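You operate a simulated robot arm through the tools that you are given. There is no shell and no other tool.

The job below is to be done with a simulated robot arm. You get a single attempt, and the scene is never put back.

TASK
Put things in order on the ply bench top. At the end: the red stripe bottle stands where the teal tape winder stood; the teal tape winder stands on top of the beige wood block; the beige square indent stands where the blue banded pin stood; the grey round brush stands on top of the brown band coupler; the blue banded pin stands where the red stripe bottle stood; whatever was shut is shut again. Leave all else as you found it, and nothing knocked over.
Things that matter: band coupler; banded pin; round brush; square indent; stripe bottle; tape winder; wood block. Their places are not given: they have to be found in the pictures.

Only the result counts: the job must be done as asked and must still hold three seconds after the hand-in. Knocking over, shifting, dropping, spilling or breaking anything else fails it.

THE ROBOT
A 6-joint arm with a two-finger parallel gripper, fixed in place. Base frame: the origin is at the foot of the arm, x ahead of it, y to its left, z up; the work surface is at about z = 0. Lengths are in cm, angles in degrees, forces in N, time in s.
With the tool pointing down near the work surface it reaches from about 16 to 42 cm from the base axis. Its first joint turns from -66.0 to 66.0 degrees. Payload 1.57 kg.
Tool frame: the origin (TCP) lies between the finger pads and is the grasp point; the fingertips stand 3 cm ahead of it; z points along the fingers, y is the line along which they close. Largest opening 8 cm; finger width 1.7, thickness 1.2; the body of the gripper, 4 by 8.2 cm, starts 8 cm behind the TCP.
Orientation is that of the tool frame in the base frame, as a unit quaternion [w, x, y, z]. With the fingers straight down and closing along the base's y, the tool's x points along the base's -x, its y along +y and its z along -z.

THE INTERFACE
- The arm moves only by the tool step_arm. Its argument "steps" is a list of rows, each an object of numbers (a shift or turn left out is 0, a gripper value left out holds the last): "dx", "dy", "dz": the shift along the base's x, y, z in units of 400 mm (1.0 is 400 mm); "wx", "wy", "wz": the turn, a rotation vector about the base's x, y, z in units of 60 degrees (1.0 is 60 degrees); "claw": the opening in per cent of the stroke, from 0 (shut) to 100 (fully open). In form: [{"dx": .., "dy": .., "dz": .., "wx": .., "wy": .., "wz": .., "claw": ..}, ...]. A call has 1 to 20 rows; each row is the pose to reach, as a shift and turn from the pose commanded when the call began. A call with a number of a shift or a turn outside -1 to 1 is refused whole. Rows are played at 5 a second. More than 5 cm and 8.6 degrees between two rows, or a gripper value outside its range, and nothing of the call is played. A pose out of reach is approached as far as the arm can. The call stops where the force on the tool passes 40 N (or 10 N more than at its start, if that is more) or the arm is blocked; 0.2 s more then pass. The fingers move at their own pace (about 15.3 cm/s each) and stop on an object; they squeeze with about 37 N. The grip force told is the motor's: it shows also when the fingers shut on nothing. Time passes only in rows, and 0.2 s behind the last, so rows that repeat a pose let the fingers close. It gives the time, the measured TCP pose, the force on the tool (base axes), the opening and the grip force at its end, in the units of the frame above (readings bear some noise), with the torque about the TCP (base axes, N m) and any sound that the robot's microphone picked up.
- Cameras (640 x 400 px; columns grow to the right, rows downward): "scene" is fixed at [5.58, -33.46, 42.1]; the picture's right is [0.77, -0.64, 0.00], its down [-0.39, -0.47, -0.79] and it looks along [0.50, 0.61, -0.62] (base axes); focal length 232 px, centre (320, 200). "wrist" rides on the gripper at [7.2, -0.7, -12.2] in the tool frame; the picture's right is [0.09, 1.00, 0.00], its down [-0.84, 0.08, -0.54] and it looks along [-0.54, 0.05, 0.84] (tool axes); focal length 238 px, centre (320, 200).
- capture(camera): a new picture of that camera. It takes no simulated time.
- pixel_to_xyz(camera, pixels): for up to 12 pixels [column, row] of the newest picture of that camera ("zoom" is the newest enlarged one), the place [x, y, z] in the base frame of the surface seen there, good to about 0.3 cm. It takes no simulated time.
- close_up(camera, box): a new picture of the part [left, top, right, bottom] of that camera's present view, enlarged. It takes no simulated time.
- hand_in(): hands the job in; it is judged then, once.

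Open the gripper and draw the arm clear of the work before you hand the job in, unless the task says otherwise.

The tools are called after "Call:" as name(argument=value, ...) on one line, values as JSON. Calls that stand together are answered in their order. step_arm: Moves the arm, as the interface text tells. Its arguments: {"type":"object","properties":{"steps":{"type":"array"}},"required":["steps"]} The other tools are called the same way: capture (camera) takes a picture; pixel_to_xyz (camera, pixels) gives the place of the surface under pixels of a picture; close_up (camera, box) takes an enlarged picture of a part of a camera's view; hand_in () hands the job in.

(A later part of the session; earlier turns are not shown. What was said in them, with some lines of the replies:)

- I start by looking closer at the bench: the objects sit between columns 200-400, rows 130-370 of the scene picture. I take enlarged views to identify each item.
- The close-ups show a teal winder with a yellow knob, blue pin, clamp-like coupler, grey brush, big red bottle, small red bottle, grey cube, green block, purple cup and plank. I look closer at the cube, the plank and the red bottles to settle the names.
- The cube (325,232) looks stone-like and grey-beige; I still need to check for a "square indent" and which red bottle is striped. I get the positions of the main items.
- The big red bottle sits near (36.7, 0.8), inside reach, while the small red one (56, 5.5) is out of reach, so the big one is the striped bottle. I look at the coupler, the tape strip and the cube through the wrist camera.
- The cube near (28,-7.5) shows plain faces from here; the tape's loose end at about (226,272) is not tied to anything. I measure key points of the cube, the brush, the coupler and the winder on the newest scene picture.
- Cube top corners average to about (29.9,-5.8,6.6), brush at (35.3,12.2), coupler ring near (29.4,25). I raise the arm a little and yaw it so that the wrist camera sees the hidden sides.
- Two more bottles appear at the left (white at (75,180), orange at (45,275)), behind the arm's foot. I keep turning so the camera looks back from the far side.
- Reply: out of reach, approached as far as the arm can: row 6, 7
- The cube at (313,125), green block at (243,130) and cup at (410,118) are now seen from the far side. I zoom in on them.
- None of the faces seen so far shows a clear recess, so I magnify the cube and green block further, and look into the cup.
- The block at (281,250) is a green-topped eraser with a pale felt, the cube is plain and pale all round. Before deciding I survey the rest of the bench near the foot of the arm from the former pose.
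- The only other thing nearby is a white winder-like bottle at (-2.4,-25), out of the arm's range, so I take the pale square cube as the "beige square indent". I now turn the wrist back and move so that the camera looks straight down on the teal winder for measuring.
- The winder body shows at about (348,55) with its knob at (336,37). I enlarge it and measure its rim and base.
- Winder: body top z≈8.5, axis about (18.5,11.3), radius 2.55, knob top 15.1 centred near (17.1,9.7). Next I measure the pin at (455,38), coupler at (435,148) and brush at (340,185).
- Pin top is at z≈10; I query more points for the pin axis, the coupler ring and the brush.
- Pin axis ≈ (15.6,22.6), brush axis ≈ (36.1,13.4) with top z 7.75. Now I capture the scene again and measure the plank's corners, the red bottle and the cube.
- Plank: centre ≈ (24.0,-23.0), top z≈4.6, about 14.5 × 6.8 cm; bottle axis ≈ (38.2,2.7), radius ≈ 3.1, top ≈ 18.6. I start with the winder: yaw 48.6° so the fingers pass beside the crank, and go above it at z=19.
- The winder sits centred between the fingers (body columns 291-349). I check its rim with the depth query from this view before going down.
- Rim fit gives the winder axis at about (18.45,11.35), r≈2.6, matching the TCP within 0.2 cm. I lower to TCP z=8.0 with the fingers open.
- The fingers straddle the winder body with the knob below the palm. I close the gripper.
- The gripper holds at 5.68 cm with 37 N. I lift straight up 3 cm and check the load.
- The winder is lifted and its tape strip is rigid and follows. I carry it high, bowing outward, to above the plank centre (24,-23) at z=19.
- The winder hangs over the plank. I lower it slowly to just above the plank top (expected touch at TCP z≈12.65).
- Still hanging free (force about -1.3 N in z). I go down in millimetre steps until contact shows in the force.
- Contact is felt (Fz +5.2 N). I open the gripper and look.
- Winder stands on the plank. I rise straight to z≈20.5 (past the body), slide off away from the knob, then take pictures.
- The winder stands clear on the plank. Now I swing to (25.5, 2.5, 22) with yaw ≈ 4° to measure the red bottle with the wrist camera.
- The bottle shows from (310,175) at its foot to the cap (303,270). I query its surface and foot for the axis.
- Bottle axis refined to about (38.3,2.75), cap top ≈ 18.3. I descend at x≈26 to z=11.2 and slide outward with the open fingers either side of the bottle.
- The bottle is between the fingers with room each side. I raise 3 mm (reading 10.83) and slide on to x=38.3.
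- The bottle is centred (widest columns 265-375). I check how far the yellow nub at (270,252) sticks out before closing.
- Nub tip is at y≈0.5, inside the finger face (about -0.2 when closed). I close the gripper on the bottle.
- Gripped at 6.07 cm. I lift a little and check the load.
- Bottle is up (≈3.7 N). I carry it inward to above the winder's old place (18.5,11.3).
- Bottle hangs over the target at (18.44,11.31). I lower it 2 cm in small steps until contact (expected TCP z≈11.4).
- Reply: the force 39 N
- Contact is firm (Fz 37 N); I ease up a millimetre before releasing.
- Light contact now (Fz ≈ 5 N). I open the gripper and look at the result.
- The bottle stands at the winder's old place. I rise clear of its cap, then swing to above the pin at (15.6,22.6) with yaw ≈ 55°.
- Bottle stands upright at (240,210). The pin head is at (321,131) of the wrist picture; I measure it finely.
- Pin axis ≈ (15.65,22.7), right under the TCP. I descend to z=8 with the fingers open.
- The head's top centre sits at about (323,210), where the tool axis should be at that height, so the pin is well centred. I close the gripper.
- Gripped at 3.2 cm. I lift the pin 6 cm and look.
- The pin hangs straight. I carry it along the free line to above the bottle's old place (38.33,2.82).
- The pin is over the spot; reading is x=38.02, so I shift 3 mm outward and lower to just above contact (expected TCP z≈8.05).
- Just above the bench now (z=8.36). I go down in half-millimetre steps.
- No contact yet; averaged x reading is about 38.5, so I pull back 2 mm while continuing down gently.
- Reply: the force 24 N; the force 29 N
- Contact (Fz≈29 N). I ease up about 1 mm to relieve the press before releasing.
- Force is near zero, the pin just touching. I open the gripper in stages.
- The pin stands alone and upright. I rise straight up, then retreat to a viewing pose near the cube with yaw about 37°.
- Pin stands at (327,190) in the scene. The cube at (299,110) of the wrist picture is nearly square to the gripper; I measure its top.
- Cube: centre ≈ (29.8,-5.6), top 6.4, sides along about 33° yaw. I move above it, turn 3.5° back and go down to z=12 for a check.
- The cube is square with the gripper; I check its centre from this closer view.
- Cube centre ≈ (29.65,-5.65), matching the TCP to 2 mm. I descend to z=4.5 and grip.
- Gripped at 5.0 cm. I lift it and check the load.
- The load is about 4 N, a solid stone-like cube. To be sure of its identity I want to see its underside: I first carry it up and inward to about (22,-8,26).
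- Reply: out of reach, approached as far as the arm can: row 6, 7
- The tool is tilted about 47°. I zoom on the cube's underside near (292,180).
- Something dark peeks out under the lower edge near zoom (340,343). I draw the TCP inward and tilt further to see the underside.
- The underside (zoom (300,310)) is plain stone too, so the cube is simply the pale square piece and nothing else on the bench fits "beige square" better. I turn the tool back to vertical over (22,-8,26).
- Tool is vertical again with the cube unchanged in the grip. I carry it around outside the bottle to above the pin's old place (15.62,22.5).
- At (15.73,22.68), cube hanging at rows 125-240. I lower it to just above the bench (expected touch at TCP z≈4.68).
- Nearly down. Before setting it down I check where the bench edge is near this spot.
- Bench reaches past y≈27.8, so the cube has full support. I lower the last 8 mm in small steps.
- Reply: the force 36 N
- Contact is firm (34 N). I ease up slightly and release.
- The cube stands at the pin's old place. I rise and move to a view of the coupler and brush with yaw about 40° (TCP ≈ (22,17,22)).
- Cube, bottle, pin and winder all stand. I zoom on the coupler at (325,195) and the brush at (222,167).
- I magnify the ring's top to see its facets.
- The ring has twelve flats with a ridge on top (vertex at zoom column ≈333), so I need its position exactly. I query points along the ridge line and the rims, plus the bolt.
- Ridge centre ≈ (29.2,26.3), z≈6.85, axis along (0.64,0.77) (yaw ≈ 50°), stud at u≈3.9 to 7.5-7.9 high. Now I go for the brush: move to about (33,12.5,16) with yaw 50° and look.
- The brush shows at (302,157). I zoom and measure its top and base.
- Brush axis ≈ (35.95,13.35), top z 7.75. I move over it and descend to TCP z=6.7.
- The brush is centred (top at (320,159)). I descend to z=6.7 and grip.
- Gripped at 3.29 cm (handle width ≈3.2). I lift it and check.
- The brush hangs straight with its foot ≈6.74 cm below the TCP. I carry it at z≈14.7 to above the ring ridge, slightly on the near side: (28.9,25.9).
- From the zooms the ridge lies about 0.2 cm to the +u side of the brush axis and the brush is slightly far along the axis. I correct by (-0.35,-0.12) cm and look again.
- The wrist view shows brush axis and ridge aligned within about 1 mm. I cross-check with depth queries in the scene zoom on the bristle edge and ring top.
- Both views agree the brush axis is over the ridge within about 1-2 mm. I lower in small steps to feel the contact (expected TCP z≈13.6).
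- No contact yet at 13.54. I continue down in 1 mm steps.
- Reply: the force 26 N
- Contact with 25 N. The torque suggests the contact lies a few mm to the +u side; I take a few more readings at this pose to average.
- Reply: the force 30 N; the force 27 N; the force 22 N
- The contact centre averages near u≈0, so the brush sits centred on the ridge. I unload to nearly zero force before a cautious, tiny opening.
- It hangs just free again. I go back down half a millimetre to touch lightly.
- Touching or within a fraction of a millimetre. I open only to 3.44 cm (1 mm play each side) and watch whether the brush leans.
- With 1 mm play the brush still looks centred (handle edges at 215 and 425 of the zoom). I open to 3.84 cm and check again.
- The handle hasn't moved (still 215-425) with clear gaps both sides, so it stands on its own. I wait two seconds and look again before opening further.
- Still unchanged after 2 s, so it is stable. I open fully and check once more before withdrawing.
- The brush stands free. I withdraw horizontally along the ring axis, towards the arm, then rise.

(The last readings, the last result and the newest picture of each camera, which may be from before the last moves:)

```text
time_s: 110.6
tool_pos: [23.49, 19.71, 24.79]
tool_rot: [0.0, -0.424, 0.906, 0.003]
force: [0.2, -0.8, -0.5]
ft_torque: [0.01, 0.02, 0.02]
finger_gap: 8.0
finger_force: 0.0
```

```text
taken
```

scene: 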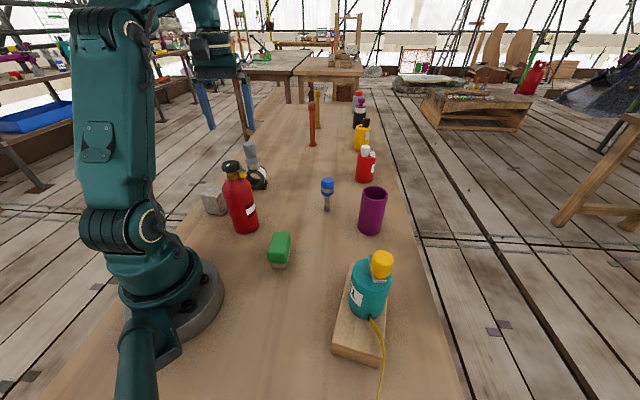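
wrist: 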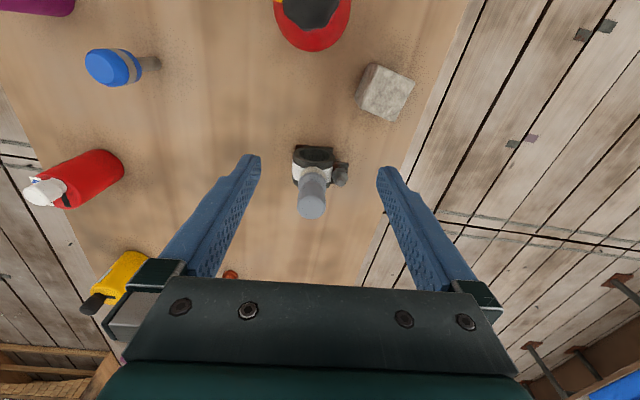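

Everything stands: brush on coupler at (251,160), bottle at (240,205), cube at (214,200), pin at (327,190), winder on plank. I verify the final positions.

Call:
pixel_to_xyz(camera="scene", pixels=[[327, 190], [326, 205], [240, 190], [244, 220], [205, 190], [214, 205], [251, 150], [251, 165], [370, 295], [380, 258], [280, 240], [373, 225]])

Call:
pixel_to_xyz(camera="wrist", pixels=[[372, 66], [413, 80], [398, 119], [358, 104], [385, 92], [112, 66], [102, 70], [150, 63], [154, 66], [312, 206], [312, 30], [315, 45]])

Call:
close_up(camera="scene", box=[190, 130, 290, 240])

Call:
close_up(camera="wrist", box=[270, 130, 370, 230])

```text
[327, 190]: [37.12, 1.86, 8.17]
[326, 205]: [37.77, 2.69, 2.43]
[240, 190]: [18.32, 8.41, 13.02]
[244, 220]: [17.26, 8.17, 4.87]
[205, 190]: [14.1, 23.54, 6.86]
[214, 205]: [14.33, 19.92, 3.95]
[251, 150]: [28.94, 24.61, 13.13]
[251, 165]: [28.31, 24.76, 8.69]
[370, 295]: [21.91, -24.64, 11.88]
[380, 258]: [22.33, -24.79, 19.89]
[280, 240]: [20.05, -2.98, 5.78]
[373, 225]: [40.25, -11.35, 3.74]
```

```text
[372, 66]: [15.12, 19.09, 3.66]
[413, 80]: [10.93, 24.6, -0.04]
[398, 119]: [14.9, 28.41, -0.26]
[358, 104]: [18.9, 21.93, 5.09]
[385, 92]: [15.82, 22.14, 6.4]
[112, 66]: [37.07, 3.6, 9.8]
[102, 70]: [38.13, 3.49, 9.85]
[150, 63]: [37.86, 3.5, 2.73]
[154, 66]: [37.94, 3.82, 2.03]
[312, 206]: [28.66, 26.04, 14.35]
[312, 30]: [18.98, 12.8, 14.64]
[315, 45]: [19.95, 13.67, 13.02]
```

```text
3.64 times, centred on (240, 185) of scene
```

zoom: 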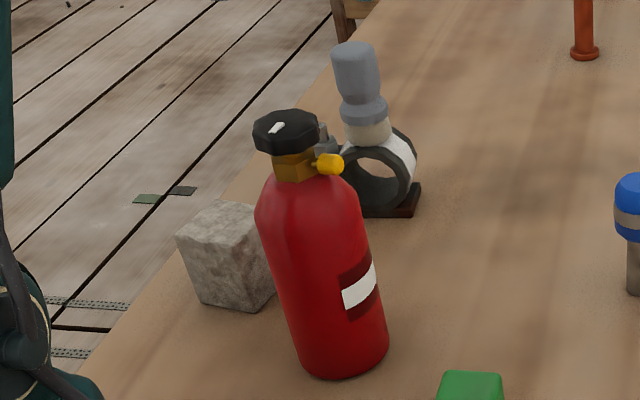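

```text
4.00 times, centred on (320, 180) of wrist
```

zoom: 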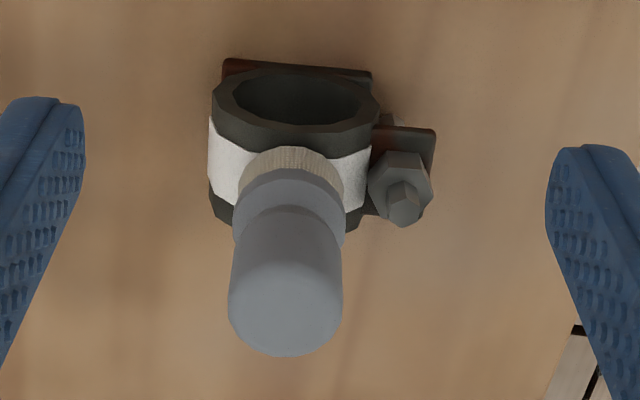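

Positions check out: pin ≈ (38.3,3.1), cube ≈ (15.7,22.3), bottle ≈ (18.6,11.3), brush over the ring, eraser and cup unmoved. I draw the arm away to a free spot above the middle of the bench.

Call:
step_arm(steps=[{"dx": 0.02, "dy": -0.05, "dz": 0.03, "claw": 100}, {"dx": 0.05, "dy": -0.11, "dz": 0.04, "claw": 100}, {"dx": 0.07, "dy": -0.18, "dz": 0.04, "claw": 100}, {"dx": 0.08, "dy": -0.25, "dz": 0.04, "claw": 100}, {"dx": 0.07, "dy": -0.32, "dz": 0.04, "claw": 100}, {"dx": 0.05, "dy": -0.39, "dz": 0.04, "claw": 100}, {"dx": 0.04, "dy": -0.43, "dz": 0.04, "claw": 100}, {"dx": 0.04, "dy": -0.43, "dz": 0.04, "claw": 100}, {"dx": 0.04, "dy": -0.43, "dz": 0.04, "claw": 100}])

Call:
capture(camera="scene")

Call:
capture(camera="wrist")

```text
time_s: 112.6
tool_pos: [25.21, 2.61, 26.3]
tool_rot: [0.0, -0.424, 0.905, 0.001]
force: [0.2, -0.1, 0.9]
ft_torque: [-0.01, 0.05, -0.01]
finger_gap: 7.98
finger_force: 0.1
```

```text
taken
```

scene: 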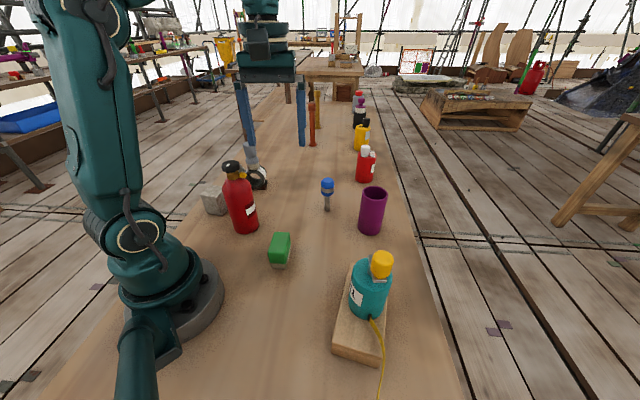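

```text
taken
```

wrist: 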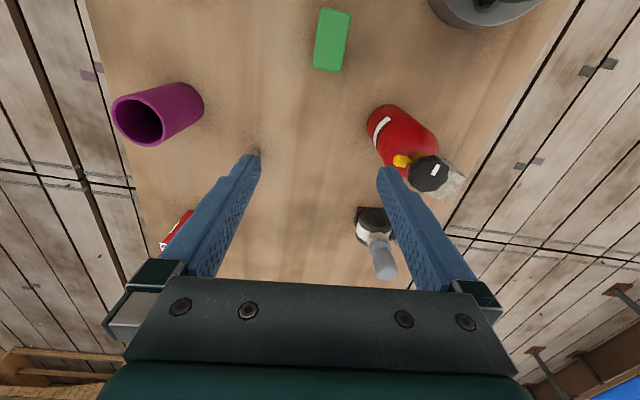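

All stands as wanted in the scene picture. One last close look at the green block and the ring with brush before handing in.

Call:
close_up(camera="wrist", box=[295, 0, 370, 85])

Call:
close_up(camera="scene", box=[230, 130, 350, 230])

Call:
close_up(camera="scene", box=[320, 230, 420, 380])

```text
4.71 times, centred on (332, 42) of wrist
```

zoom: 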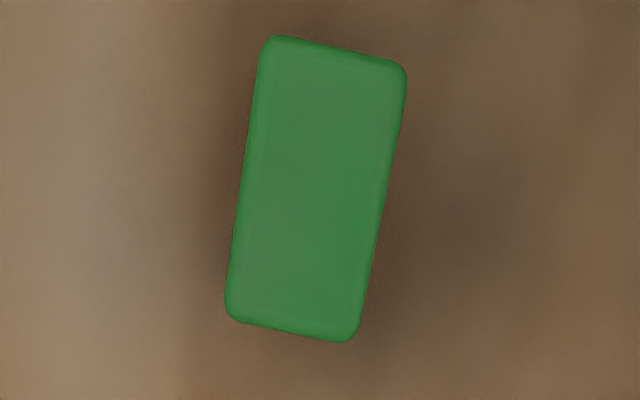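

```text
4.00 times, centred on (290, 180) of scene
```

zoom: 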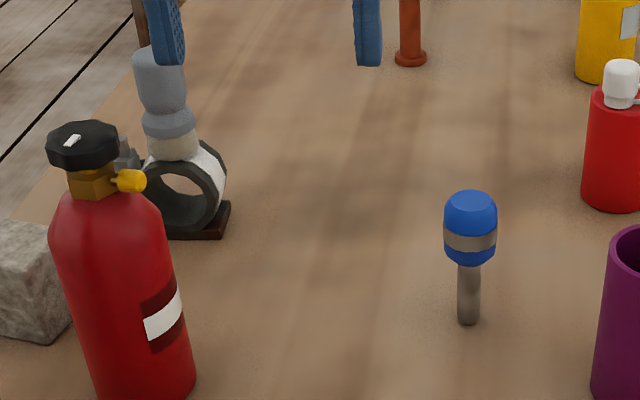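

```text
2.67 times, centred on (370, 305) of scene
```

zoom: 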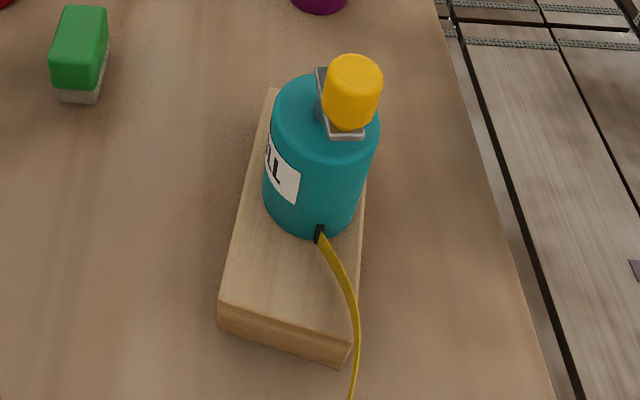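

The brush stands upright on the coupler, and the pin, bottle and cube are in their new places. The winder is on the plank, the green block and cup are untouched, and the gripper is open and clear, so I hand in.

Call:
hand_in()

```text
The job is handed in.
```

I moved all five items to where you asked and handed the job in. One identification is uncertain: nothing on the bench has a visible square recess, so I took the pale stone cube to be the "beige square indent". I checked its top, sides and underside and found them plain. The only other candidate was the green-topped block, which I left alone because it is neither beige nor square.

| Item | Where it stands now | Notes |
|---|---|---|
| Teal tape winder | On top of the beige wood block | Its loose tape end hangs over the edge of the block |
| Red stripe bottle | Where the winder stood | I took the large red bottle, which has the striped label; the small red one is out of the arm's reach |
| Blue banded pin | Where the bottle stood | About 3–4 mm from the exact spot |
| Stone cube (taken as the square indent) | Where the pin stood | About 3 mm from the exact spot |
| Grey round brush | On top of the brown band coupler's ring | The ring has a ridge on top, so I let go in small steps; it stayed upright |

In the last pictures everything was upright. The green block and the purple cup had not moved, and the coupler looked undisturbed. I found nothing that opens or shuts, so there was nothing to close again. The gripper is open and the arm is clear of the work.
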